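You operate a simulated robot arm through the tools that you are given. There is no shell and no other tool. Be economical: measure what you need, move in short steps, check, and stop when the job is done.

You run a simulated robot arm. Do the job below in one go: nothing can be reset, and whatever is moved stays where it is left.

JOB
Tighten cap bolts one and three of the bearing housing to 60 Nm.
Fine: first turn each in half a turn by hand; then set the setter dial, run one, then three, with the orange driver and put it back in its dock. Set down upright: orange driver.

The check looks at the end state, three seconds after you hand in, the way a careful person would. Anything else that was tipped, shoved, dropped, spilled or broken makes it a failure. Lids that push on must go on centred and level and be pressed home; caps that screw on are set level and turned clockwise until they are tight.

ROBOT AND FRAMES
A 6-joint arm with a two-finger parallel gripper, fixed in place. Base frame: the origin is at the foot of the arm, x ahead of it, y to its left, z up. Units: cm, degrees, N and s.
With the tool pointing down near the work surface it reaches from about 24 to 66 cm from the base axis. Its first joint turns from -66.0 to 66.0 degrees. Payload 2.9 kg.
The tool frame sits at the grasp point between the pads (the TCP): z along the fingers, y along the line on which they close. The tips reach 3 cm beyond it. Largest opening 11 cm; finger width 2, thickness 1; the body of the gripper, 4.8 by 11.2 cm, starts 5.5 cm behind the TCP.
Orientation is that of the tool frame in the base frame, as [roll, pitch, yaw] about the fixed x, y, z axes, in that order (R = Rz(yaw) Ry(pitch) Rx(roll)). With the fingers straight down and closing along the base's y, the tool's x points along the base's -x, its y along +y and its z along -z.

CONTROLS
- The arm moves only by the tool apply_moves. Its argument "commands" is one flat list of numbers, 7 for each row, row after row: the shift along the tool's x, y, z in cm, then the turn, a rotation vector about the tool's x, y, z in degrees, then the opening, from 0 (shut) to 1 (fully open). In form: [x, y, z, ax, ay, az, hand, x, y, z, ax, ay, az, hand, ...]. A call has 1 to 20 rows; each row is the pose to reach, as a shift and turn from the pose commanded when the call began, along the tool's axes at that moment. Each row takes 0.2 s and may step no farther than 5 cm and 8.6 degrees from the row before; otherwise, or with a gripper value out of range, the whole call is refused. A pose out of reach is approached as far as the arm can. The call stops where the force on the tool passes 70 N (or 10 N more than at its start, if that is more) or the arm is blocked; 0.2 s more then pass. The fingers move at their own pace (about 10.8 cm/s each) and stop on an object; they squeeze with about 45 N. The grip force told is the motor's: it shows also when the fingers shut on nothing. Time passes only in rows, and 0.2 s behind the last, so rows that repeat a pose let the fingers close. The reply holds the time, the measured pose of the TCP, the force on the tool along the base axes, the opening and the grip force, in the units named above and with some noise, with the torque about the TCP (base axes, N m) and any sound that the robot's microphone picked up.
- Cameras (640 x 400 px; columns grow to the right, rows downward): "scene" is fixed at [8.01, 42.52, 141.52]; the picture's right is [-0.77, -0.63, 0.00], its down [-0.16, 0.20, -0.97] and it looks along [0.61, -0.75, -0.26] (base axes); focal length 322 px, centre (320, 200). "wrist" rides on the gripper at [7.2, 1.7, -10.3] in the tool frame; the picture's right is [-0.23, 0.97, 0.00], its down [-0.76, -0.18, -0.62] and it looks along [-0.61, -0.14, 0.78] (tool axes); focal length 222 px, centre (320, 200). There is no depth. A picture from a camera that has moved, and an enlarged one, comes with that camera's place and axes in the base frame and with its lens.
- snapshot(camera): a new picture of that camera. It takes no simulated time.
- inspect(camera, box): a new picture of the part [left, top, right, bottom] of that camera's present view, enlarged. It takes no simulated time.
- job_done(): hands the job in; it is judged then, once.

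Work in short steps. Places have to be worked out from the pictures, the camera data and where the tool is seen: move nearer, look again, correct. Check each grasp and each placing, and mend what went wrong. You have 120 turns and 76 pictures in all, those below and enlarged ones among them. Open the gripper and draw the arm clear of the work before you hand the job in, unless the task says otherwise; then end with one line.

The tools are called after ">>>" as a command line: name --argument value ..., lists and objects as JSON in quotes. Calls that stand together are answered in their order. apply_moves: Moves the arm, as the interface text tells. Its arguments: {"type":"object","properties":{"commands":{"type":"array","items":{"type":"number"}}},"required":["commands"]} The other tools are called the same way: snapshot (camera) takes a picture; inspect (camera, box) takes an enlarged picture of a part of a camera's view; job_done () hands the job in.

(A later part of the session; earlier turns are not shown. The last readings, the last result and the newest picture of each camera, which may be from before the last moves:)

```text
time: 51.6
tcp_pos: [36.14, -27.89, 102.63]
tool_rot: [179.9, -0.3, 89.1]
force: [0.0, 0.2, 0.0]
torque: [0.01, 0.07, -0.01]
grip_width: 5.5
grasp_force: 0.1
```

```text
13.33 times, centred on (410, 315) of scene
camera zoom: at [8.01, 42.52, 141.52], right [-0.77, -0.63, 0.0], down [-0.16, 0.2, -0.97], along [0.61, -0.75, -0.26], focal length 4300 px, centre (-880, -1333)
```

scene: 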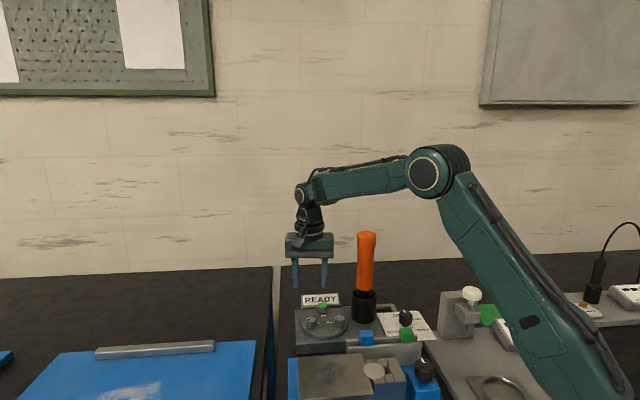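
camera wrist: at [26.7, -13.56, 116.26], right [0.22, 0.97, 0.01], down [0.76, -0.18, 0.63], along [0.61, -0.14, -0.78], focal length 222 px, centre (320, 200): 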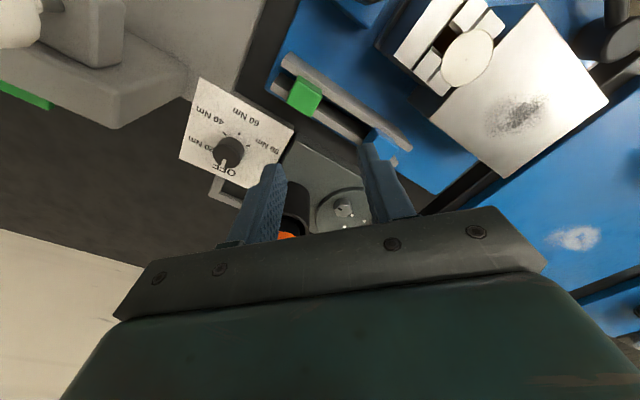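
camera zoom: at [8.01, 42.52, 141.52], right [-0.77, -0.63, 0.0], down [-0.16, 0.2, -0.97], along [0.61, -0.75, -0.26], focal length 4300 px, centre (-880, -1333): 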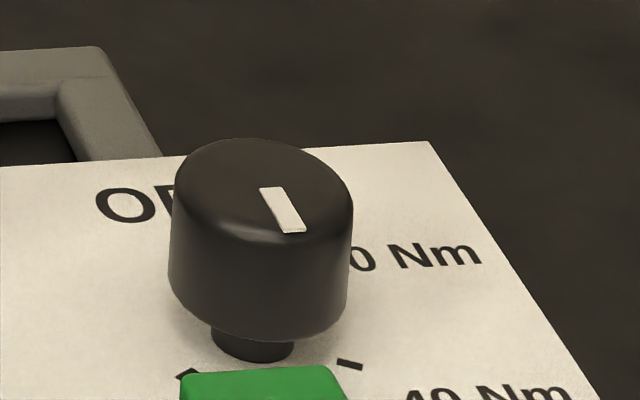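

The pointer now sits at ≈135°, on the 60 tick. Next I rise, turn back to yaw 180 and go above the orange driver.

>>> apply_moves --commands '[0, 0, -5, 0, 0, 0, 0.6, 0, 0, -10, 0, 0, 0, 0.6, 0, 0, -15, 0, 0, 0, 0.6, 0, 0, -19.5, 0, 0, 0, 0.6, 1.35, 2.5, -19.5, 0, 0, -8.3, 0.6, 2.7, 5, -19.5, 0, 0, -16.6, 0.6, 4, 7.5, -19.5, 0, 0, -24.9, 0.6, 5.4, 10, -19.5, 0, 0, -33.2, 0.6, 5.4, 10, -19.5, 0, 0, -41.5, 0.6, 5.4, 10, -19.5, 0, 0, -49.8, 0.6, 5.4, 10, -19.5, 0, 0, -58.1, 0.6, 5.4, 10, -19.5, 0, 0, -66.4, 0.6, 5.4, 10, -19.5, 0, 0, -74.7, 0.6, 5.4, 10, -19.5, 0, 0, -83, 0.6, 5.4, 10, -19.5, 0, 0, -91, 0.6, 5.4, 10, -19.5, 0, 0, -91, 0.6]'

>>> snapshot --camera "wrist"

>>> inspect --camera "scene" --box '[290, 190, 450, 330]'

```text
time: 55.0
tcp_pos: [46.51, -22.62, 122.23]
tool_rot: [179.7, 0.1, -179.8]
force: [0.4, 0.3, -0.5]
torque: [-0.01, -0.02, 0.02]
grip_width: 6.59
grasp_force: 0.0
```

```text
39 pictures are left
camera wrist: at [39.34, -21.07, 132.59], right [0.22, 0.97, 0.01], down [0.76, -0.18, 0.63], along [0.61, -0.14, -0.78], focal length 222 px, centre (320, 200)
```

wrist: 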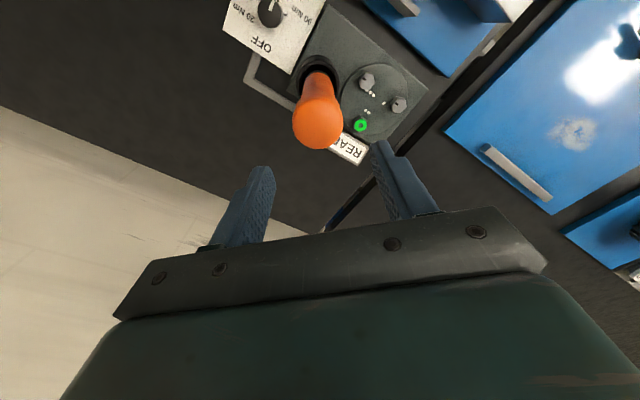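

```text
2.86 times, centred on (370, 260) of scene
camera zoom: at [8.01, 42.52, 141.52], right [-0.77, -0.63, 0.0], down [-0.16, 0.2, -0.97], along [0.61, -0.75, -0.26], focal length 922 px, centre (177, 29)
```

zoom: 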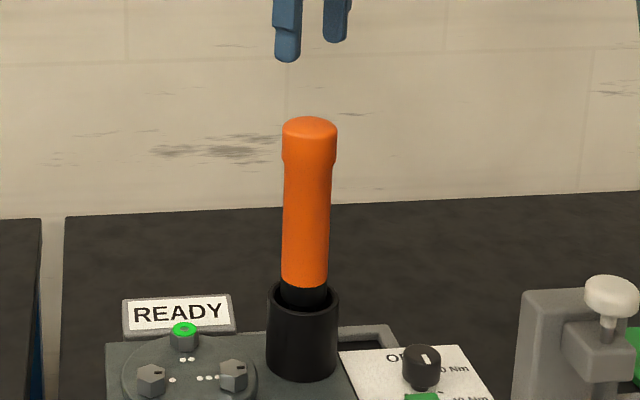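

Driver top is at about (46.3,-22.85,113.1). I descend with fingers open to TCP z≈108.8 (body stays 1 cm above the handle) and look before closing.

>>> apply_moves --commands '[0.2, -0.25, 4.5, 0, 0, 0, 0.65, 0.2, -0.25, 9, 0, 0, 0, 0.65, 0.2, -0.25, 12, 0, 0, 0, 0.65, 0.2, -0.25, 13.4, 0, 0, 0, 0.65, 0.2, -0.25, 13.4, 0, 0, 0, 0.65]'

>>> snapshot --camera "wrist"

>>> inspect --camera "scene" --box '[290, 190, 450, 330]'

```text
time: 56.2
tcp_pos: [49.38, -24.06, 111.8]
tool_rot: [179.5, 0.0, -179.9]
force: [-0.9, 0.3, 0.2]
torque: [-0.04, 0.04, -0.02]
grip_width: 7.14
grasp_force: 0.1
out of reach, approached as far as the arm can: row 1, 2, 3, 4, 5
```

```text
37 pictures are left
camera wrist: at [42.19, -22.51, 122.12], right [0.23, 0.97, 0.01], down [0.76, -0.18, 0.62], along [0.61, -0.14, -0.78], focal length 222 px, centre (320, 200)
```

wrist: 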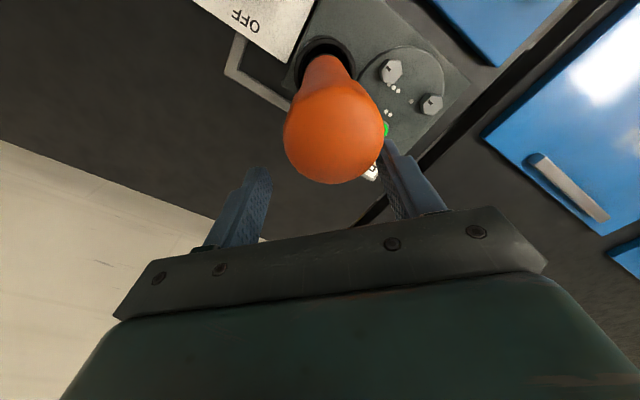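

```text
2.86 times, centred on (370, 260) of scene
camera zoom: at [8.01, 42.52, 141.52], right [-0.77, -0.63, 0.0], down [-0.16, 0.2, -0.97], along [0.61, -0.75, -0.26], focal length 922 px, centre (177, 29)
```

zoom: 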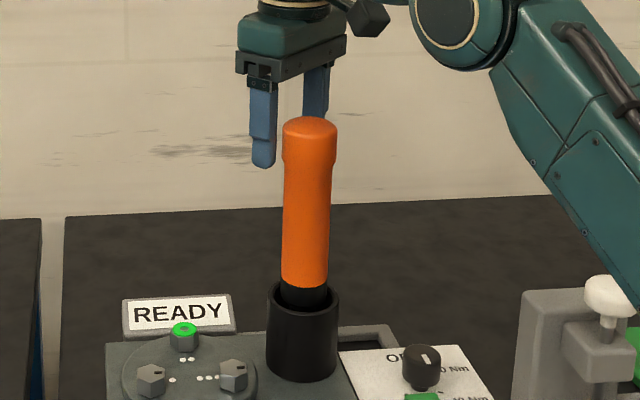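

The stop is the wrist joint's limit (yaw 180 is too far at this bearing), not contact. I go back up and will approach at yaw 120.

>>> apply_moves --commands '[0, 0, -5, 0, 0, 4, 0.65, 0, 0, -9, 0, 0, 8, 0.65, 0, 0, -13.4, 0, 0, 12, 0.65, 0, 0, -13.4, 0, 0, 20, 0.65, 0, 0, -13.4, 0, 0, 28, 0.65, 0, 0, -13.4, 0, 0, 36, 0.65, 0, 0, -13.4, 0, 0, 44, 0.65, 0, 0, -13.4, 0, 0, 52, 0.65, 0, 0, -13.4, 0, 0, 60, 0.65, 0, 0, -13.4, 0, 0, 60, 0.65]'

>>> inspect --camera "wrist" --box '[200, 50, 440, 200]'

>>> inspect --camera "scene" --box '[290, 190, 450, 330]'

```text
time: 58.4
tcp_pos: [49.28, -24.05, 125.19]
tool_rot: [179.7, -0.2, 120.1]
force: [0.9, -0.4, -0.3]
torque: [-0.02, 0.0, 0.02]
grip_width: 7.15
grasp_force: 0.1
```

```text
2.67 times, centred on (320, 125) of wrist
camera zoom: at [47.22, -17.11, 135.55], right [0.96, 0.29, 0.01], down [0.22, -0.75, 0.62], along [0.18, -0.59, -0.78], focal length 592 px, centre (320, 400)
```

zoom: 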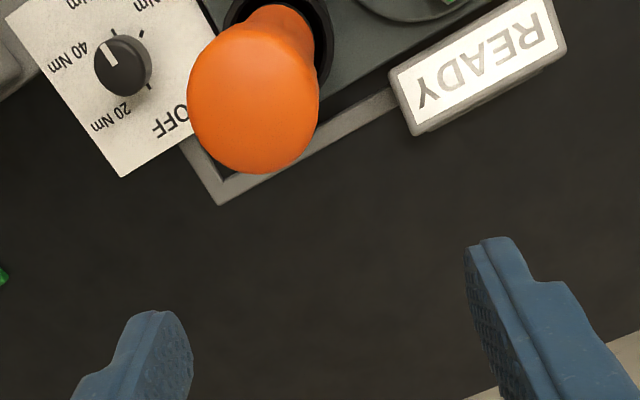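

```text
2.86 times, centred on (370, 260) of scene
camera zoom: at [8.01, 42.52, 141.52], right [-0.77, -0.63, 0.0], down [-0.16, 0.2, -0.97], along [0.61, -0.75, -0.26], focal length 922 px, centre (177, 29)
```

zoom: 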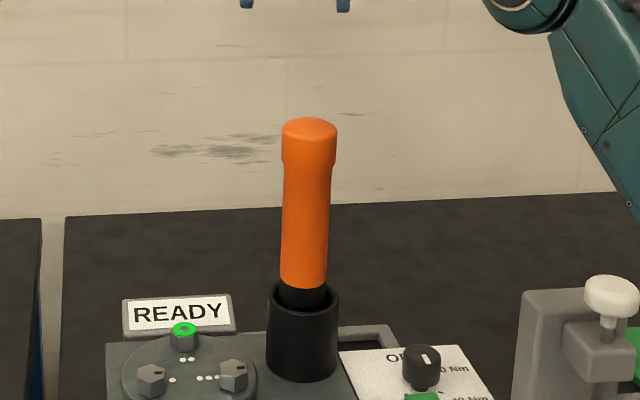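

Wrist limit cleared. Best driver centre is (46.3,-22.6); I move over it and descend at yaw 120.

>>> apply_moves --commands '[2.76, -1.87, 0, 0, 0, 0, 0.65, 2.76, -1.87, 4.5, 0, 0, 0, 0.65, 2.76, -1.87, 7, 0, 0, 0, 0.65, 2.76, -1.87, 7, 0, 0, 0, 0.65]'

>>> snapshot --camera "wrist"

```text
time: 59.4
tcp_pos: [46.38, -22.7, 118.15]
tool_rot: [179.8, -0.1, 120.2]
force: [-0.2, -0.4, 0.0]
torque: [0.01, 0.0, 0.01]
grip_width: 7.15
grasp_force: 0.1
```

```text
33 pictures are left
camera wrist: at [44.19, -15.71, 128.51], right [0.96, 0.29, 0.0], down [0.23, -0.75, 0.62], along [0.19, -0.59, -0.78], focal length 222 px, centre (320, 200)
```

wrist: 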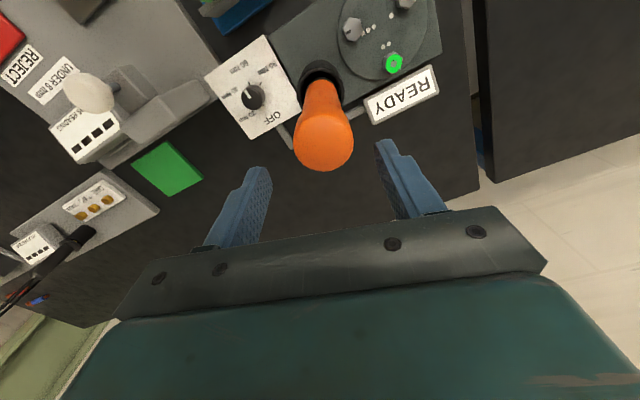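

Handle is centred between the fingers. I descend and close.

>>> apply_moves --commands '[0, 0, 4, 0, 0, 0, 0.65, 0, 0, 7, 0, 0, 0, 0.65, 0, 0, 9.3, 0, 0, 0, 0.65, 0, 0, 9.3, 0, 0, 0, 0.65, 0, 0, 9.3, 0, 0, 0, 0.3, 0, 0, 9.3, 0, 0, 0, 0.3, 0, 0, 9.3, 0, 0, 0, 0.3]'

>>> inspect --camera "scene" --box '[290, 190, 450, 330]'

```text
time: 61.0
tcp_pos: [49.6, -23.99, 111.69]
tool_rot: [179.9, -0.3, 120.1]
force: [-0.4, -0.2, 0.6]
torque: [0.04, 0.0, -0.04]
grip_width: 3.34
grasp_force: 0.5
out of reach, approached as far as the arm can: row 1, 2, 3, 4, 5, 6, 7
```

```text
2.86 times, centred on (370, 260) of scene
camera zoom: at [8.01, 42.52, 141.52], right [-0.77, -0.63, 0.0], down [-0.16, 0.2, -0.97], along [0.61, -0.75, -0.26], focal length 922 px, centre (177, 29)
```

zoom: 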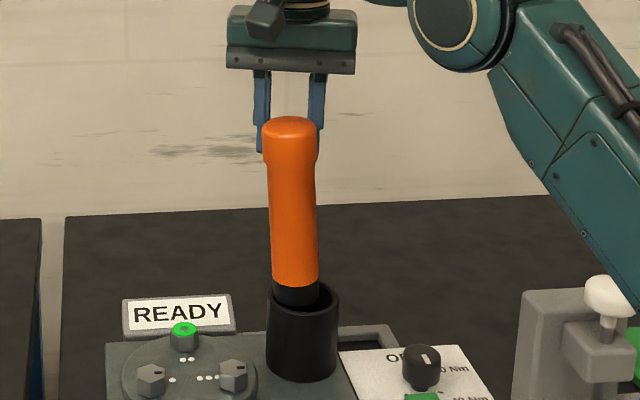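

Something else limits: the arm shifted 3 cm outward and the fingers shut beside the handle, leaning the driver a little. I look at the whole arm before doing anything.

>>> snapshot --camera "scene"

>>> snapshot --camera "wrist"

```text
31 pictures are left
```

scene: 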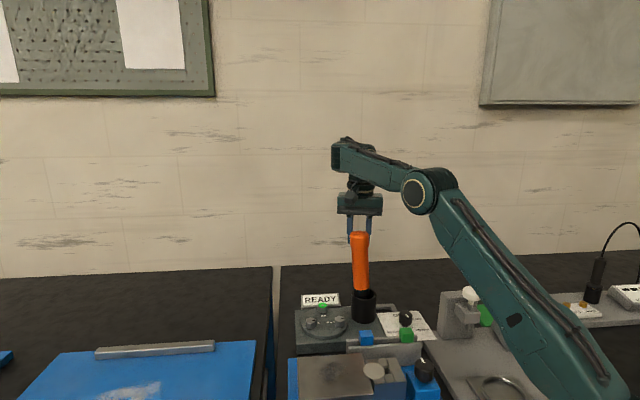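

```text
30 pictures are left
camera wrist: at [47.39, -17.02, 122.08], right [0.96, 0.29, 0.0], down [0.23, -0.75, 0.62], along [0.18, -0.59, -0.79], focal length 222 px, centre (320, 200)
```

wrist: 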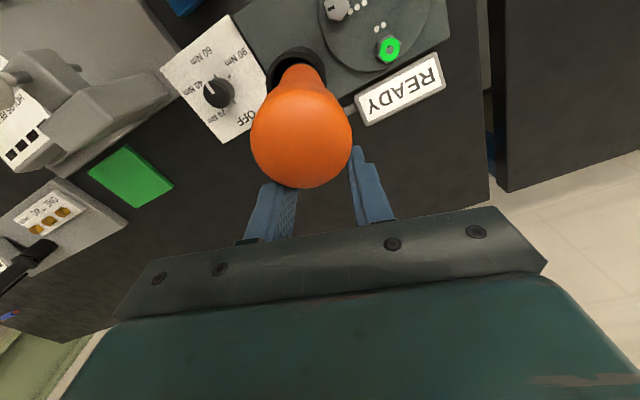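

The arm's forearm slopes upward here, so this looks like an arm-configuration limit met when descending from above. I open and rise clear first, and see how the driver settles.

>>> apply_moves --commands '[0, 0, 0, 0, 0, 0, 0.5, 0, 0, 0, 0, 0, 0, 0.65, 0, 0, 0, 0, 0, 0, 0.65, 0, 0, -4, 0, 0, 0, 0.65, 0, 0, -8, 0, 0, 0, 0.65, 0, 0, -8, 0, 0, 0, 0.65]'

>>> inspect --camera "scene" --box '[290, 190, 450, 330]'

```text
time: 62.4
tcp_pos: [49.56, -23.91, 119.77]
tool_rot: [179.5, -0.2, 119.5]
force: [0.9, 0.6, -0.2]
torque: [0.01, -0.03, 0.01]
grip_width: 7.16
grasp_force: 0.2
```

```text
2.86 times, centred on (370, 260) of scene
camera zoom: at [8.01, 42.52, 141.52], right [-0.77, -0.63, 0.0], down [-0.16, 0.2, -0.97], along [0.61, -0.75, -0.26], focal length 922 px, centre (177, 29)
```

zoom: 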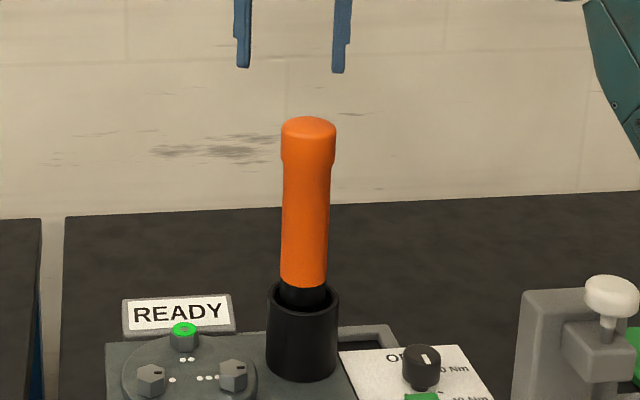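

The driver righted itself. I now go 10 cm to its +y side and try the grasp height there, in order to slide in sideways along the finger plane.

>>> apply_moves --commands '[4.3, -0.72, 0, 0, 0, 0, 0.65, 8.6, -1.44, 0, 0, 0, 0, 0.65, 12.8, -2.15, 0, 0, 0, 0, 0.65, 12.8, -2.15, 4, 0, 0, 0, 0.65, 12.8, -2.15, 8, 0, 0, 0, 0.65, 12.8, -2.15, 10.9, 0, 0, 0, 0.65, 12.8, -2.15, 10.9, 0, 0, 0, 0.65]'

```text
time: 64.0
tcp_pos: [47.3, -16.39, 116.93]
tool_rot: [179.8, -0.3, 120.1]
force: [0.4, -1.4, -0.4]
torque: [-0.01, -0.03, -0.01]
grip_width: 7.14
grasp_force: 0.0
out of reach, approached as far as the arm can: row 3, 4, 5, 6, 7
```

The reach boundary here (r+z ≈ 167) was not present earlier, so the arm seems to be in another configuration. I look closely at the wrist.

>>> inspect --camera "scene" --box '[270, 80, 590, 280]'

```text
2.00 times, centred on (430, 180) of scene
camera zoom: at [8.01, 42.52, 141.52], right [-0.77, -0.63, 0.0], down [-0.16, 0.2, -0.97], along [0.61, -0.75, -0.26], focal length 645 px, centre (100, 240)
```

zoom: 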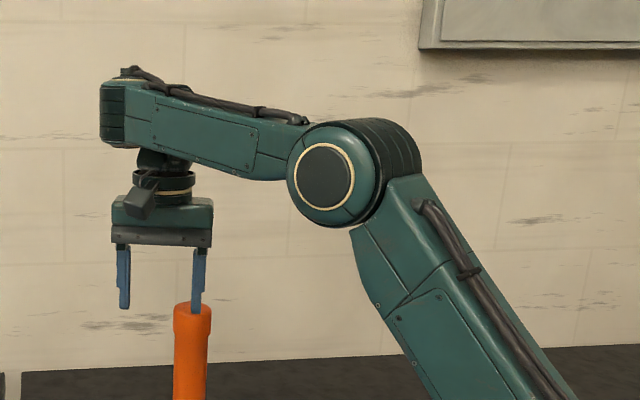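

The hand hangs behind the forearm's end, unlike at the start: the arm has switched wrist configuration. I raise and return to the start pose to see whether it unwinds.

>>> apply_moves --commands '[0, 0, -4.5, 0, 0, 0, 0.65, 0, 0, -9, 0, 0, 0, 0.65, 0, 0, -14, 0, 0, 0, 0.65, 0, 0, -14, 0, 0, -8, 0.65, 0, 0, -14, 0, 0, -16, 0.65, 0, 0, -14, 0, 0, -24, 0.65, 0, 0, -14, 0, 0, -32, 0.65, 0, 0, -14, 0, 0, -40, 0.65, 0, 0, -14, 0, 0, -48, 0.65, 0, 0, -14, 0, 0, -54, 0.65, 0, 0, -14, 0, 0, -60, 0.65, 0, 0, -14, 0, 0, -60, 0.65]'

>>> snapshot --camera "scene"

```text
time: 65.8
tcp_pos: [47.19, -16.3, 130.95]
tool_rot: [179.5, 0.9, 156.9]
force: [6.2, -3.3, -10.2]
torque: [0.08, 0.0, 0.06]
grip_width: 7.15
grasp_force: 0.0
stopped in row 9: the force on the tool passed its limit at 98 N (the readings are from after the stop); the commanded pose is now the measured one
```

```text
27 pictures are left
```

scene: 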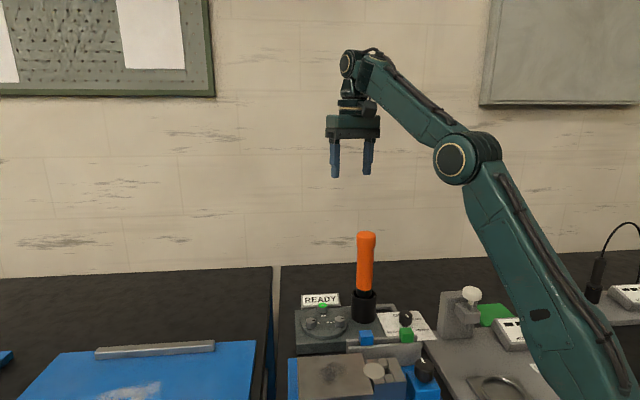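

The switch back happened (the round wrist joint is visible again, brief inertia spike in free air). I go to the spot 10 cm beside the driver and descend to grasp height.

>>> apply_moves --commands '[3.2, 0, 0, 0, 0, 0, 0.65, 6.4, -0.1, 0, 0, 0, 0, 0.65, 6.4, -0.1, 4.5, 0, 0, 0, 0.65, 6.4, -0.1, 9, 0, 0, 0, 0.65, 6.4, -0.1, 13.5, 0, 0, 7, 0.65, 6.4, -0.1, 18, 0, 0, 14, 0.65, 6.4, -0.1, 22, 0, 0, 22, 0.65, 6.4, -0.1, 22, 0, 0, 30, 0.65, 6.4, -0.1, 22, 0, 0, 37, 0.65, 6.4, -0.1, 22, 0, 0, 37, 0.65]'

>>> snapshot --camera "wrist"

```text
time: 68.0
tcp_pos: [49.12, -16.29, 115.97]
tool_rot: [179.2, 0.1, 119.8]
force: [-0.1, 0.2, 0.8]
torque: [0.01, -0.05, -0.01]
grip_width: 7.13
grasp_force: 0.1
out of reach, approached as far as the arm can: row 4, 5, 6, 7, 8, 9, 10
```

```text
26 pictures are left
camera wrist: at [46.84, -9.37, 126.24], right [0.96, 0.29, 0.01], down [0.22, -0.75, 0.62], along [0.19, -0.59, -0.78], focal length 222 px, centre (320, 200)
```

wrist: 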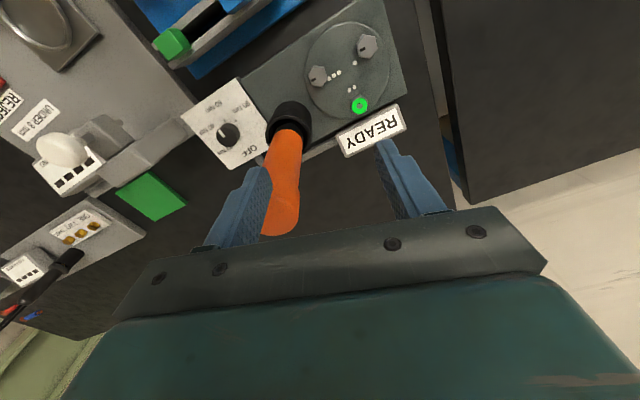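

>>> inspect --camera "scene" --box '[270, 40, 590, 240]'

```text
2.00 times, centred on (430, 140) of scene
camera zoom: at [8.01, 42.52, 141.52], right [-0.77, -0.63, 0.0], down [-0.16, 0.2, -0.97], along [0.61, -0.75, -0.26], focal length 645 px, centre (100, 320)
```

zoom: 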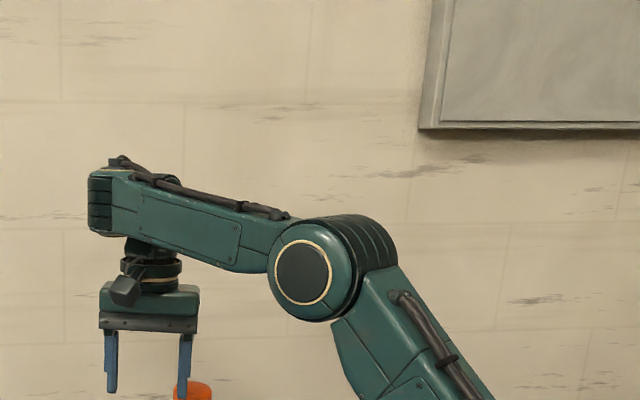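

This view shows the forearm rolled compared with the start. I'll raise and retreat to the start position (where the arm was fine) with yaw kept, and compare.

>>> apply_moves --commands '[0, 0, -5, 0, 0, 0, 0.65, 0, 0, -10, 0, 0, 0, 0.65, 0, 0, -15, 0, 0, 0, 0.65, 1.03, -4.2, -15, 0, 0, 0, 0.65, 2.07, -8.4, -15, 0, 0, 0, 0.65, 3.1, -12.6, -15, 0, 0, 0, 0.65, 4.14, -16.8, -15, 0, 0, 0, 0.65, 4.14, -16.8, -15, 0, 0, 0, 0.65]'

>>> inspect --camera "scene" --box '[270, 20, 640, 251]'

```text
time: 69.8
tcp_pos: [31.31, -21.25, 130.27]
tool_rot: [179.1, 0.4, 119.9]
force: [0.3, 0.3, -0.2]
torque: [-0.03, 0.0, 0.02]
grip_width: 7.17
grasp_force: 0.0
```

```text
1.73 times, centred on (455, 136) of scene
camera zoom: at [8.01, 42.52, 141.52], right [-0.77, -0.63, 0.0], down [-0.16, 0.2, -0.97], along [0.61, -0.75, -0.26], focal length 558 px, centre (86, 312)
```

zoom: 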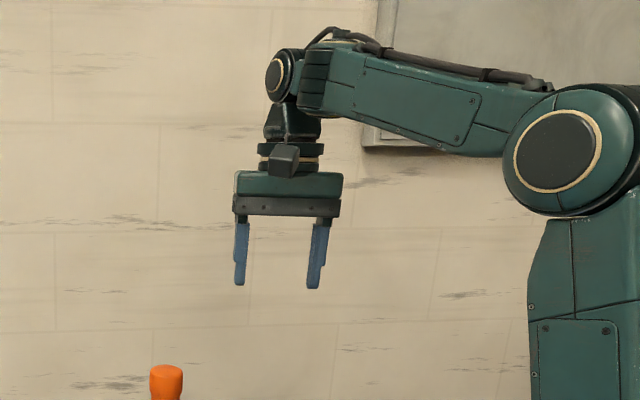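

This looks like the start configuration again. I replay the first move (to about (34,-12,118)), then go down to z 109.

>>> apply_moves --commands '[1.5, 1.6, 3, 0, 0, 0, 0.65, 3.2, 3.3, 6, 0, 0, 0, 0.65, 4.9, 5, 9, 0, 0, 0, 0.65, 6.6, 7, 12.3, 0, 0, 0, 0.65, 6.6, 7, 12.3, 0, 0, 0, 0.65]'

```text
time: 71.0
tcp_pos: [35.53, -14.75, 123.15]
tool_rot: [-177.7, 0.8, 119.9]
force: [0.5, -0.5, -0.8]
torque: [0.04, 0.0, 0.03]
grip_width: 7.12
grasp_force: 0.0
out of reach, approached as far as the arm can: row 2, 3, 4
```

Row 5 was no longer out of reach, so the arm seems to be switching over; I wait a moment in place.

>>> apply_moves --commands '[0, 0, 0, 0, 0, 0, 0.65, 0, 0, 0, 0, 0, 0, 0.65, 0, 0, 0, 0, 0, 0, 0.65]'

>>> inspect --camera "scene" --box '[270, 20, 640, 251]'

```text
time: 71.8
tcp_pos: [35.55, -14.71, 123.04]
tool_rot: [-177.9, 0.8, 120.0]
force: [0.3, 0.0, -0.2]
torque: [-0.02, -0.02, 0.01]
grip_width: 7.14
grasp_force: 0.1
```

```text
1.73 times, centred on (455, 136) of scene
camera zoom: at [8.01, 42.52, 141.52], right [-0.77, -0.63, 0.0], down [-0.16, 0.2, -0.97], along [0.61, -0.75, -0.26], focal length 558 px, centre (86, 312)
```

zoom: 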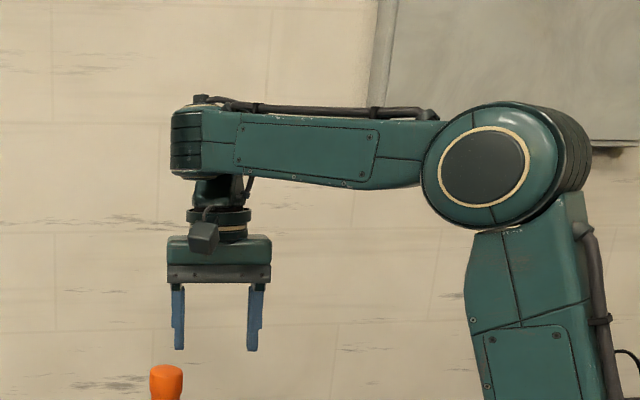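

>>> inspect --camera "scene" --box '[350, 60, 450, 200]'

```text
2.86 times, centred on (400, 130) of scene
camera zoom: at [8.01, 42.52, 141.52], right [-0.77, -0.63, 0.0], down [-0.16, 0.2, -0.97], along [0.61, -0.75, -0.26], focal length 922 px, centre (91, 400)
```

zoom: 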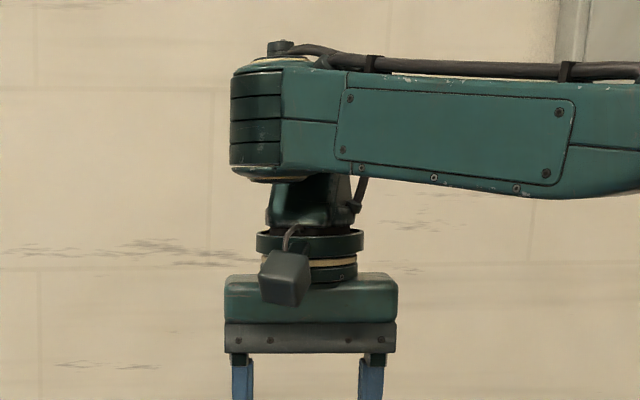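

The forearm is horizontal at the reach boundary: a wrist singularity, which the arm crossed fine from its start pose at yaw 180. I go back to the start position and rotate to yaw 180, as at the beginning.

>>> apply_moves --commands '[-1.35, -1.95, -2.7, 0, 0, 0, 0.65, -2.7, -3.9, -5.4, 0, 0, 0, 0.65, -4.04, -5.8, -8, 0, 0, 0, 0.65, -4.04, -5.8, -8, 0, 0, -8, 0.65, -4.04, -5.8, -8, 0, 0, -16, 0.65, -4.04, -5.8, -8, 0, 0, -24, 0.65, -4.04, -5.8, -8, 0, 0, -32, 0.65, -4.04, -5.8, -8, 0, 0, -40, 0.65, -4.04, -5.8, -8, 0, 0, -48, 0.65, -4.04, -5.8, -8, 0, 0, -54, 0.65, -4.04, -5.8, -8, 0, 0, -60, 0.65, -4.04, -5.8, -8, 0, 0, -60, 0.65]'

```text
time: 74.4
tcp_pos: [31.33, -18.48, 125.93]
tool_rot: [179.8, 0.8, 180.0]
force: [0.2, -0.2, 0.7]
torque: [0.02, 0.01, 0.03]
grip_width: 7.13
grasp_force: 0.2
out of reach, approached as far as the arm can: row 1, 2
```

Yaw 180 reached. Now I replay the first move down to (34,-12,118).

>>> apply_moves --commands '[-0.9, 2.1, 2.6, 0, 0, 0, 0.65, -1.8, 4.2, 5.3, 0, 0, 0, 0.65, -2.7, 6.4, 8, 0, 0, 0, 0.65, -2.7, 6.4, 8, 0, 0, 0, 0.65]'

```text
time: 75.4
tcp_pos: [33.97, -12.15, 117.76]
tool_rot: [-179.6, 0.7, 178.2]
force: [1.7, 4.9, 0.6]
torque: [-0.33, 0.13, 0.05]
grip_width: 7.16
grasp_force: 0.0
out of reach, approached as far as the arm can: row 1, 2
```

Crossed over: the arm reached (34,-12,118) again. I stay low from now on, and go to (38.5,-18.1,108.3) at yaw 150, beside the driver.

>>> apply_moves --commands '[0, 0, 4, 0, 0, 0, 0.65, 0, 0, 8, 0, 0, 7, 0.65, -1.5, -2, 9.5, 0, 0, 14, 0.65, -3, -4, 9.5, 0, 0, 21, 0.65, -4.53, -5.95, 9.5, 0, 0, 28, 0.65, -4.53, -5.95, 9.5, 0, 0, 28, 0.65]'

>>> snapshot --camera "wrist"

>>> snapshot --camera "scene"

```text
time: 76.8
tcp_pos: [38.89, -17.97, 108.61]
tool_rot: [179.3, 0.6, 151.9]
force: [0.8, 0.0, -0.2]
torque: [0.01, -0.02, 0.03]
grip_width: 7.15
grasp_force: 0.0
```

```text
21 pictures are left
camera wrist: at [33.23, -13.25, 118.84], right [0.66, 0.75, 0.01], down [0.58, -0.52, 0.63], along [0.48, -0.41, -0.78], focal length 222 px, centre (320, 200)
```

wrist: 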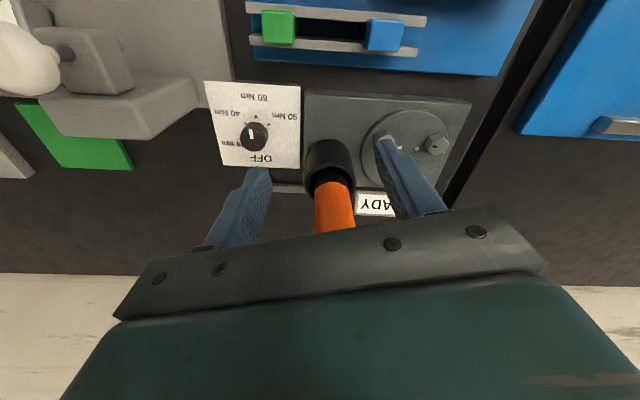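

```text
20 pictures are left
```

scene: 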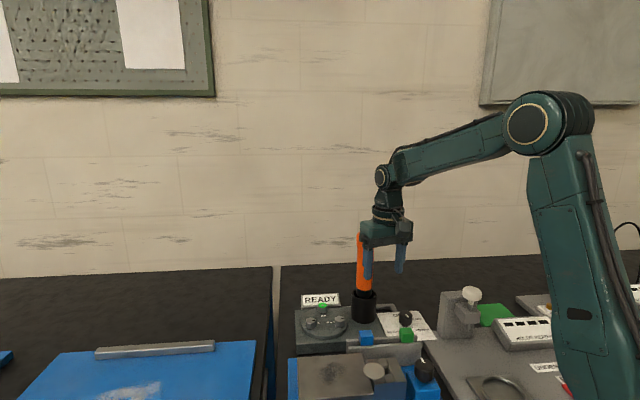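

Proper configuration, and the handle is straight ahead along the finger plane. I level the tool and slide in to the handle without closing yet.

>>> apply_moves --commands '[-2, -0.15, 0.1, 0.3, 0.3, 0, 0.65, -4, -0.3, 0.1, 0.6, 0.5, 0, 0.65, -6, -0.4, 0.1, 0.6, 0.5, 0, 0.65, -7.5, -0.5, 0.1, 0.6, 0.5, 0, 0.65, -8.7, -0.59, 0.1, 0.6, 0.5, 0, 0.65, -8.7, -0.59, 0.1, 0.6, 0.5, 0, 0.65]'

>>> snapshot --camera "wrist"

>>> inspect --camera "scene" --box '[310, 180, 430, 330]'

```text
time: 78.2
tcp_pos: [46.32, -22.69, 108.62]
tool_rot: [180.0, 0.2, 151.9]
force: [1.2, -0.5, -0.1]
torque: [0.03, 0.0, -0.01]
grip_width: 7.15
grasp_force: 0.0
```

```text
19 pictures are left
camera wrist: at [40.76, -17.85, 118.95], right [0.66, 0.75, 0.0], down [0.59, -0.51, 0.63], along [0.47, -0.41, -0.78], focal length 222 px, centre (320, 200)
```

wrist: 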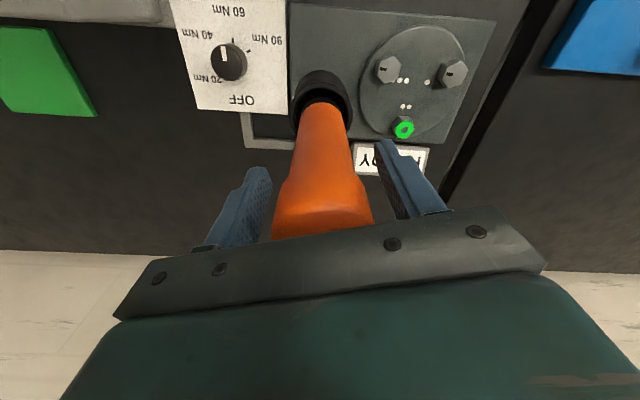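

```text
2.67 times, centred on (370, 255) of scene
camera zoom: at [8.01, 42.52, 141.52], right [-0.77, -0.63, 0.0], down [-0.16, 0.2, -0.97], along [0.61, -0.75, -0.26], focal length 860 px, centre (187, 53)
```

zoom: 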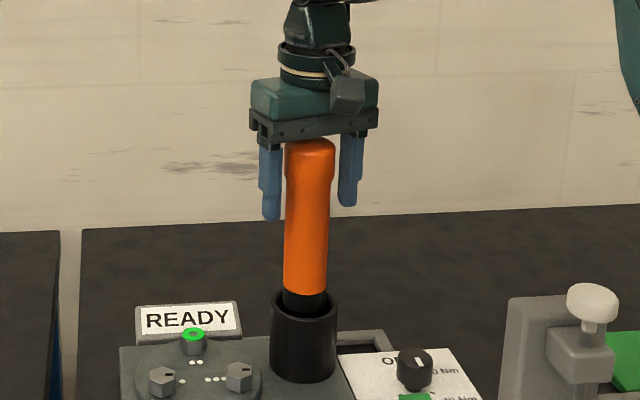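

The fingers straddle the handle. I close and lift 2 cm to check the hold.

>>> apply_moves --commands '[0, 0, 0, 0, 0, 0, 0.3, 0, 0, 0, 0, 0, 0, 0.3, 0, 0, 0, 0, 0, 0, 0.3, 0, 0, -1, 0, 0, 0, 0.3, 0, 0, -2, 0, 0, 0, 0.3, 0, 0, -2, 0, 0, 0, 0.3]'

```text
time: 79.6
tcp_pos: [46.22, -22.65, 110.7]
tool_rot: [-180.0, 0.2, 151.9]
force: [-0.3, 0.2, -6.9]
torque: [0.01, -0.05, 0.04]
grip_width: 4.72
grasp_force: 44.8
```

Held (6.9 N weight, 4.7 cm). I lift further in small steps and watch both reach and clearance.

>>> apply_moves --commands '[0, 0, -1, 0, 0, 0, 0.3, 0, 0, -2, 0, 0, 0, 0.3, 0, 0, -3, 0, 0, 0, 0.3, 0, 0, -4, 0, 0, 0, 0.3, 0, 0, -4, 0, 0, 0, 0.3]'

>>> inspect --camera "scene" --box '[310, 180, 430, 330]'

```text
time: 80.8
tcp_pos: [46.23, -22.46, 114.51]
tool_rot: [-179.9, 0.2, 151.9]
force: [0.2, -0.3, -7.9]
torque: [0.02, 0.01, -0.03]
grip_width: 4.71
grasp_force: 45.3
```

```text
2.67 times, centred on (370, 255) of scene
camera zoom: at [8.02, 42.51, 141.52], right [-0.77, -0.63, 0.0], down [-0.16, 0.2, -0.97], along [0.61, -0.75, -0.26], focal length 860 px, centre (187, 53)
```

zoom: 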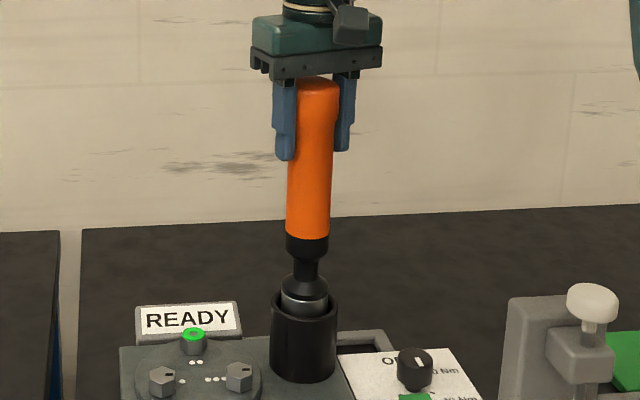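

The steel socket is coming out; I lift 2.5 cm more.

>>> apply_moves --commands '[0, 0, -0.7, 0, 0, 0, 0.3, 0, 0, -1.4, 0, 0, 0, 0.3, 0, 0, -2, 0, 0, 0, 0.3, 0, 0, -2.5, 0, 0, 0, 0.3, 0, 0, -2.5, 0, 0, 0, 0.3]'

>>> inspect --camera "scene" --box '[290, 150, 450, 330]'

```text
time: 82.0
tcp_pos: [46.33, -22.64, 117.15]
tool_rot: [-180.0, 0.2, 151.8]
force: [-0.6, 1.0, -7.7]
torque: [0.04, 0.04, -0.03]
grip_width: 4.69
grasp_force: 45.3
```

```text
2.22 times, centred on (370, 240) of scene
camera zoom: at [8.02, 42.51, 141.52], right [-0.77, -0.63, 0.0], down [-0.16, 0.2, -0.97], along [0.61, -0.75, -0.26], focal length 717 px, centre (209, 111)
```

zoom: 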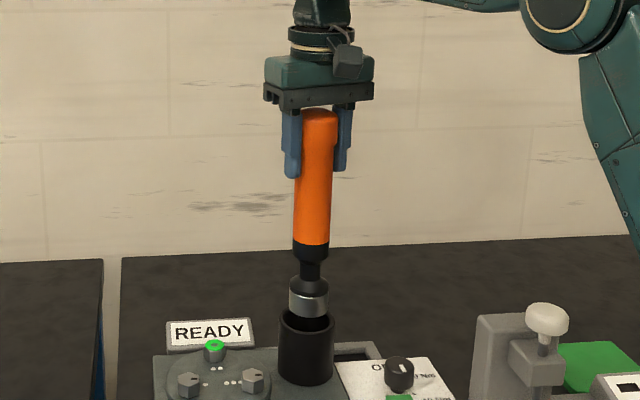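

Socket bottom is about 96.6, just above the rim (~95.6), i.e. 20.5 cm below the TCP. I move horizontally toward the bolts, slowly.

>>> apply_moves --commands '[-0.05, 1.5, -0.3, 0, 0, 0, 0.3, -0.1, 3, -0.3, 0, 0, 0, 0.3, -0.15, 4.5, -0.3, 0, 0, 0, 0.3, -0.2, 6, -0.3, 0, 0, 0, 0.3, -0.24, 7.4, -0.3, 0, 0, 0, 0.3, -0.24, 7.4, 1.2, 0, 0, 0, 0.3, -0.24, 7.4, 2.4, 0, 0, 0, 0.3, -0.24, 7.4, 2.4, 0, 0, 0, 0.3]'

>>> inspect --camera "scene" --box '[270, 150, 430, 330]'

```text
time: 83.8
tcp_pos: [49.91, -16.19, 114.74]
tool_rot: [180.0, 0.2, 151.9]
force: [0.5, -0.6, -8.4]
torque: [0.0, 0.02, 0.01]
grip_width: 4.69
grasp_force: 45.7
```

```text
2.22 times, centred on (350, 240) of scene
camera zoom: at [8.03, 42.52, 141.52], right [-0.77, -0.63, 0.0], down [-0.16, 0.2, -0.97], along [0.61, -0.75, -0.26], focal length 717 px, centre (253, 111)
```

zoom: 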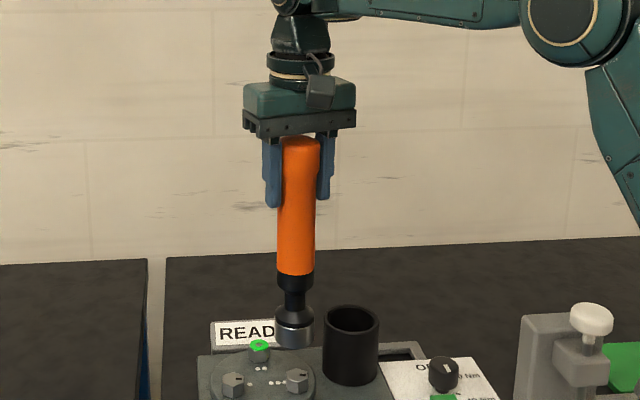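

Config is good and the driver hangs vertical. I go over bolt one at the same height and look.

>>> apply_moves --commands '[-0.05, 2.4, 0, 0, 0, 0, 0.3, -0.1, 4.8, 0, 0, 0, 0, 0.3, -0.17, 7.25, 0, 0, 0, 0, 0.3, -0.17, 7.25, 0, 0, 0, 0, 0.3]'

>>> inspect --camera "scene" --box '[280, 260, 380, 340]'

>>> inspect --camera "wrist" --box '[220, 40, 420, 240]'

```text
time: 84.8
tcp_pos: [53.51, -9.84, 114.88]
tool_rot: [-179.9, 0.2, 151.9]
force: [0.4, 0.2, -7.6]
torque: [0.05, 0.01, 0.0]
grip_width: 4.69
grasp_force: 45.2
```

```text
5.00 times, centred on (330, 300) of scene
camera zoom: at [8.03, 42.52, 141.52], right [-0.77, -0.63, 0.0], down [-0.16, 0.2, -0.97], along [0.61, -0.75, -0.26], focal length 1613 px, centre (270, -300)
```

zoom: 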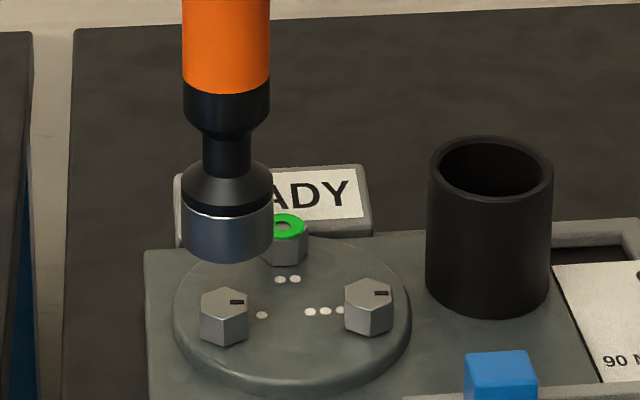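

```text
2.00 times, centred on (320, 140) of wrist
camera zoom: at [47.99, -5.07, 125.2], right [0.66, 0.75, 0.0], down [0.59, -0.52, 0.63], along [0.47, -0.41, -0.78], focal length 444 px, centre (320, 320)
```

zoom: 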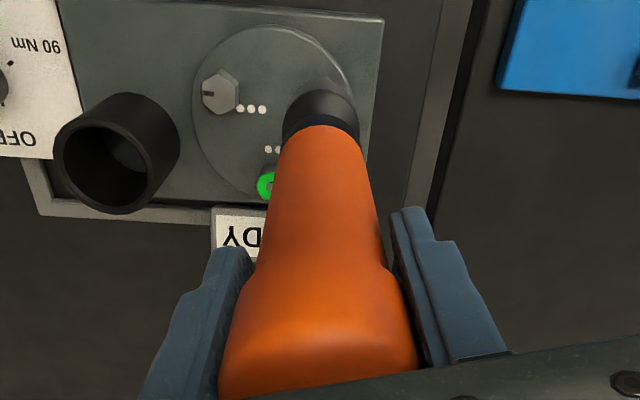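

The socket bottom is ≈19.3 cm below the TCP, about 3.4 cm above bolt one and aligned within 1–2 mm. I lower gently until contact.

>>> apply_moves --commands '[0, 0.1, 1, 0, 0, 0, 0.3, 0, 0.1, 2, 0, 0, 0, 0.3, 0, 0.1, 3, 0, 0, 0, 0.3, 0, 0.1, 3.3, 0, 0, 0, 0.3, 0, 0.1, 3.6, 0, 0, 0, 0.3, 0, 0.1, 3.6, 0, 0, 0, 0.3]'

>>> inspect --camera "scene" --box '[280, 260, 380, 340]'

```text
time: 86.2
tcp_pos: [53.52, -9.8, 111.24]
tool_rot: [180.0, 0.2, 152.0]
force: [0.5, -0.2, -7.5]
torque: [-0.01, 0.0, 0.0]
grip_width: 4.69
grasp_force: 45.3
```

```text
5.00 times, centred on (330, 300) of scene
camera zoom: at [8.03, 42.52, 141.52], right [-0.77, -0.63, 0.0], down [-0.16, 0.2, -0.97], along [0.61, -0.75, -0.26], focal length 1613 px, centre (270, -300)
```

zoom: 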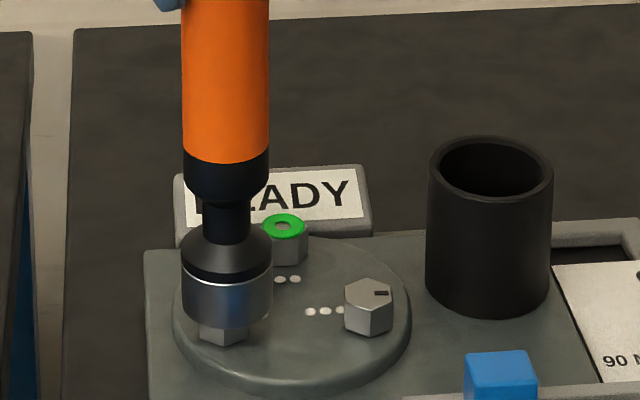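

The socket is going over the head with no contact force. I keep lowering.

>>> apply_moves --commands '[0, 0, 0.3, 0, 0, 0, 0.3, 0, 0, 0.6, 0, 0, 0, 0.3, 0, 0, 0.9, 0, 0, 0, 0.3, 0, 0, 1.2, 0, 0, 0, 0.3, 0, 0, 1.2, 0, 0, 0, 0.3]'

>>> inspect --camera "scene" --box '[280, 260, 380, 340]'

```text
time: 87.4
tcp_pos: [53.63, -9.82, 110.06]
tool_rot: [-180.0, 0.2, 151.9]
force: [-3.3, 5.7, -5.0]
torque: [1.1, 0.56, 0.01]
grip_width: 4.71
grasp_force: 44.9
```

```text
5.00 times, centred on (330, 300) of scene
camera zoom: at [8.01, 42.53, 141.52], right [-0.77, -0.63, 0.0], down [-0.16, 0.2, -0.97], along [0.61, -0.75, -0.26], focal length 1613 px, centre (270, -300)
```

zoom: 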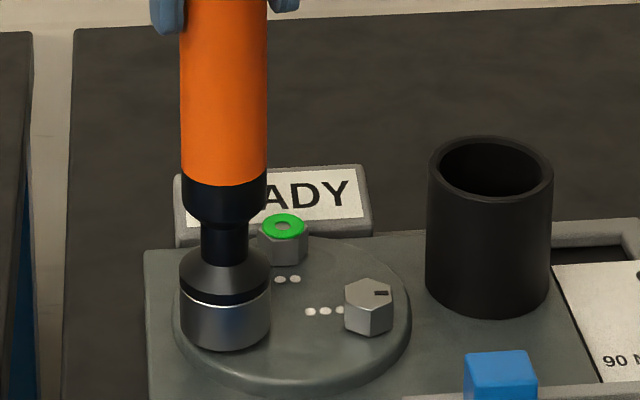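

The socket is fully over the head with only slight side load. I press down a little further to seat it and see if it starts.

>>> apply_moves --commands '[0.05, -0.1, 0.2, 0, 0, 0, 0.3, 0.05, -0.1, 0.4, 0, 0, 0, 0.3, 0.05, -0.1, 0.4, 0, 0, 0, 0.3, 0.05, -0.1, 0.4, 0, 0, 0, 0.3, 0.05, -0.1, 0.4, 0, 0, 0, 0.3]'

```text
time: 88.6
tcp_pos: [53.37, -9.95, 109.7]
tool_rot: [179.9, 0.4, 151.8]
force: [1.0, 1.7, 4.6]
torque: [-0.02, -0.15, -0.04]
grip_width: 4.7
grasp_force: 45.0
```

Contact begins (12 N of push). I press a bit harder and hold about two seconds, listening.

>>> apply_moves --commands '[0, 0, 0.15, 0, 0, 0, 0.3, 0, 0, 0.3, 0, 0, 0, 0.3, 0, 0, 0.3, 0, 0, 0, 0.3, 0, 0, 0.3, 0, 0, 0, 0.3, 0, 0, 0.3, 0, 0, 0, 0.3, 0, 0, 0.3, 0, 0, 0, 0.3, 0, 0, 0.3, 0, 0, 0, 0.3, 0, 0, 0.3, 0, 0, 0, 0.3]'

>>> inspect --camera "scene" --box '[280, 230, 440, 340]'

```text
time: 90.4
tcp_pos: [53.51, -9.98, 109.5]
tool_rot: [179.9, 0.8, 152.0]
force: [3.1, 4.8, 35.6]
torque: [0.21, -0.22, 0.0]
grip_width: 4.7
grasp_force: 45.2
```

```text
3.64 times, centred on (360, 285) of scene
camera zoom: at [7.96, 42.55, 141.51], right [-0.77, -0.63, 0.0], down [-0.16, 0.2, -0.97], along [0.61, -0.75, -0.26], focal length 1173 px, centre (174, -109)
```

zoom: 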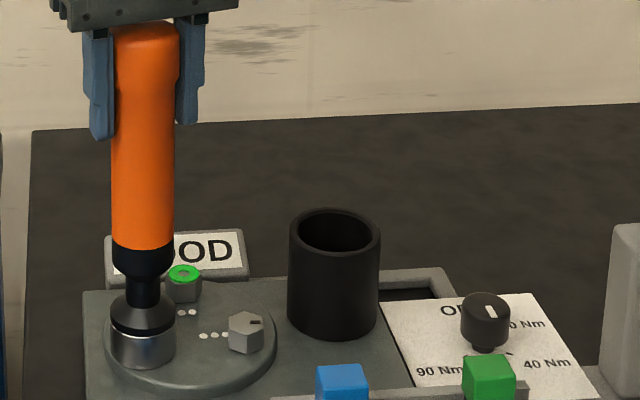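

The sign now reads GOOD: bolt one has run. I lift off and move over bolt three.

>>> apply_moves --commands '[0, 0, -0.8, 0, 0, 0, 0.3, 0, 0, -1.8, 0, 0, 0, 0.3, 0, 0, -3, 0, 0, 0, 0.3, 0, 0, -4.2, 0, 0, 0, 0.3, 0, 0, -5.2, 0, 0, 0, 0.3, 0.65, -2.3, -5.2, 0, 0, 0, 0.3, 1.3, -4.6, -5.2, 0, 0, 0, 0.3, 1.96, -6.9, -5.2, 0, 0, 0, 0.3, 1.96, -6.9, -5.2, 0, 0, 0, 0.3]'

>>> inspect --camera "scene" --box '[280, 240, 400, 340]'

```text
time: 92.4
tcp_pos: [48.68, -15.33, 114.68]
tool_rot: [180.0, 0.2, 151.9]
force: [0.2, -0.5, -8.1]
torque: [0.0, 0.05, 0.0]
grip_width: 4.7
grasp_force: 45.2
```

```text
4.00 times, centred on (340, 290) of scene
camera zoom: at [8.03, 42.52, 141.52], right [-0.77, -0.63, 0.0], down [-0.16, 0.2, -0.97], along [0.61, -0.75, -0.26], focal length 1290 px, centre (240, -160)
```

zoom: 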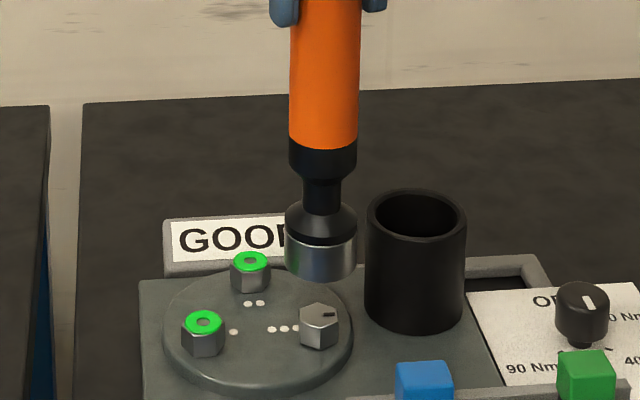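

Bolt one shows green. The socket lines up over bolt three; I correct 2 mm and lower gently.

>>> apply_moves --commands '[0.18, 0.08, 1, 0, 0, 0, 0.3, 0.18, 0.08, 2, 0, 0, 0, 0.3, 0.18, 0.08, 2.8, 0, 0, 0, 0.3, 0.18, 0.08, 3.1, 0, 0, 0, 0.3, 0.18, 0.08, 3.4, 0, 0, 0, 0.3, 0.18, 0.08, 3.7, 0, 0, 0, 0.3, 0.18, 0.08, 4, 0, 0, 0, 0.3, 0.18, 0.08, 4.3, 0, 0, 0, 0.3, 0.18, 0.08, 4.6, 0, 0, 0, 0.3, 0.18, 0.08, 4.6, 0, 0, 0, 0.3]'

>>> inspect --camera "scene" --box '[280, 240, 400, 340]'

```text
time: 94.6
tcp_pos: [48.31, -14.89, 109.9]
tool_rot: [180.0, 0.2, 151.9]
force: [1.3, 5.0, -6.9]
torque: [0.81, -0.24, 0.04]
grip_width: 4.67
grasp_force: 44.6
```

```text
4.00 times, centred on (340, 290) of scene
camera zoom: at [8.03, 42.53, 141.52], right [-0.77, -0.63, 0.0], down [-0.16, 0.2, -0.97], along [0.61, -0.75, -0.26], focal length 1290 px, centre (240, -160)
```

zoom: 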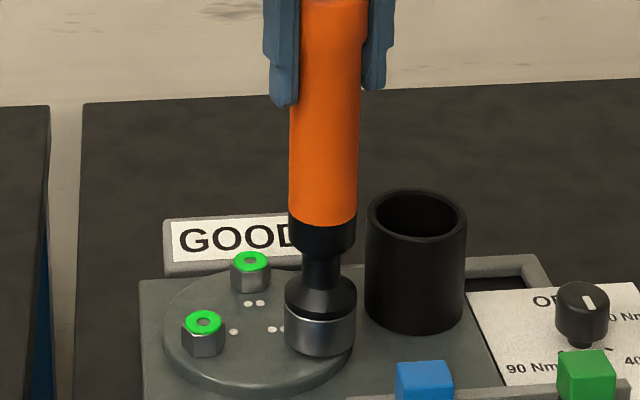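

Engaged over bolt three. I press as before and hold.

>>> apply_moves --commands '[0, -0.08, 0.2, 0, 0, 0, 0.3, 0, -0.08, 0.4, 0, 0, 0, 0.3, 0, -0.08, 0.55, 0, 0, 0, 0.3, 0, -0.08, 0.7, 0, 0, 0, 0.3, 0, -0.08, 0.7, 0, 0, 0, 0.3, 0, -0.08, 0.7, 0, 0, 0, 0.3, 0, -0.08, 0.7, 0, 0, 0, 0.3, 0, -0.08, 0.7, 0, 0, 0, 0.3, 0, -0.08, 0.7, 0, 0, 0, 0.3]'

>>> inspect --camera "scene" --box '[280, 240, 400, 340]'

```text
time: 96.6
tcp_pos: [48.35, -14.81, 109.56]
tool_rot: [179.9, 0.7, 151.9]
force: [4.0, 5.9, 35.0]
torque: [0.23, -0.54, 0.05]
grip_width: 4.71
grasp_force: 45.2
```

```text
4.00 times, centred on (340, 290) of scene
camera zoom: at [7.97, 42.55, 141.51], right [-0.77, -0.63, 0.0], down [-0.16, 0.2, -0.97], along [0.61, -0.75, -0.26], focal length 1290 px, centre (240, -160)
```

zoom: 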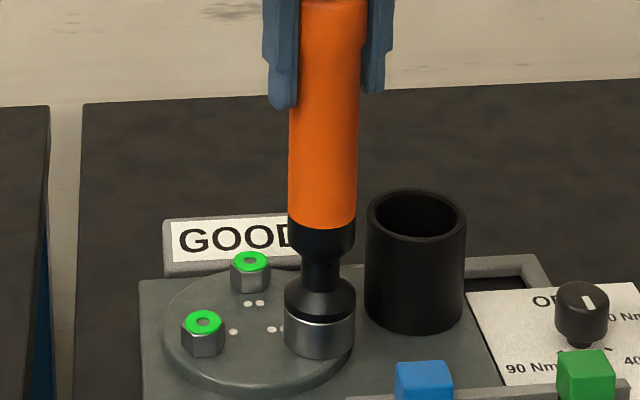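

Same push as for bolt one. I lift off well above the dock rim and move back along the recorded path to above the dock.

>>> apply_moves --commands '[0, 0, -0.8, 0, 0, 0, 0.3, 0, 0, -2, 0, 0, 0, 0.3, 0, 0, -3.5, 0, 0, 0, 0.3, 0, 0, -5, 0, 0, 0, 0.3, 0, 0, -6.7, 0, 0, 0, 0.3, 0, 0, -8.3, 0, 0, 0, 0.3, 0, 0, -8.3, 0, 0, 0, 0.3, -0.45, -1.9, -8.3, 0, 0, 0, 0.3, -0.9, -3.9, -8.3, 0, 0, 0, 0.3, -1.35, -5.8, -8.3, 0, 0, 0, 0.3, -1.78, -7.75, -8.3, 0, 0, 0, 0.3, -1.78, -7.75, -8.3, 0, 0, 0, 0.3]'

>>> inspect --camera "scene" --box '[280, 240, 400, 340]'

```text
time: 99.2
tcp_pos: [46.36, -22.66, 117.37]
tool_rot: [-179.9, 0.2, 151.9]
force: [1.2, -0.3, -7.8]
torque: [0.02, 0.06, -0.02]
grip_width: 4.69
grasp_force: 44.7
```

```text
4.00 times, centred on (340, 290) of scene
camera zoom: at [8.03, 42.51, 141.52], right [-0.77, -0.63, 0.0], down [-0.16, 0.2, -0.97], along [0.61, -0.75, -0.26], focal length 1290 px, centre (240, -160)
```

zoom: 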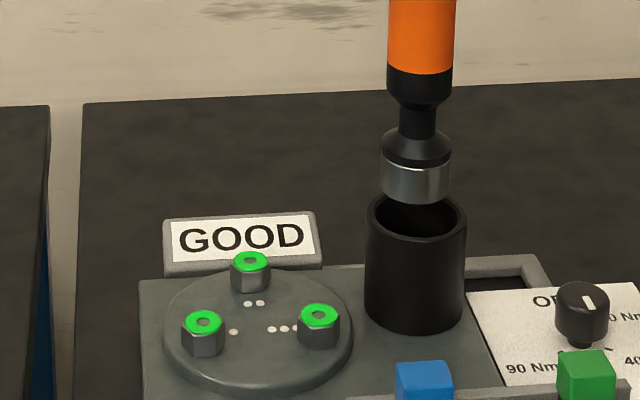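

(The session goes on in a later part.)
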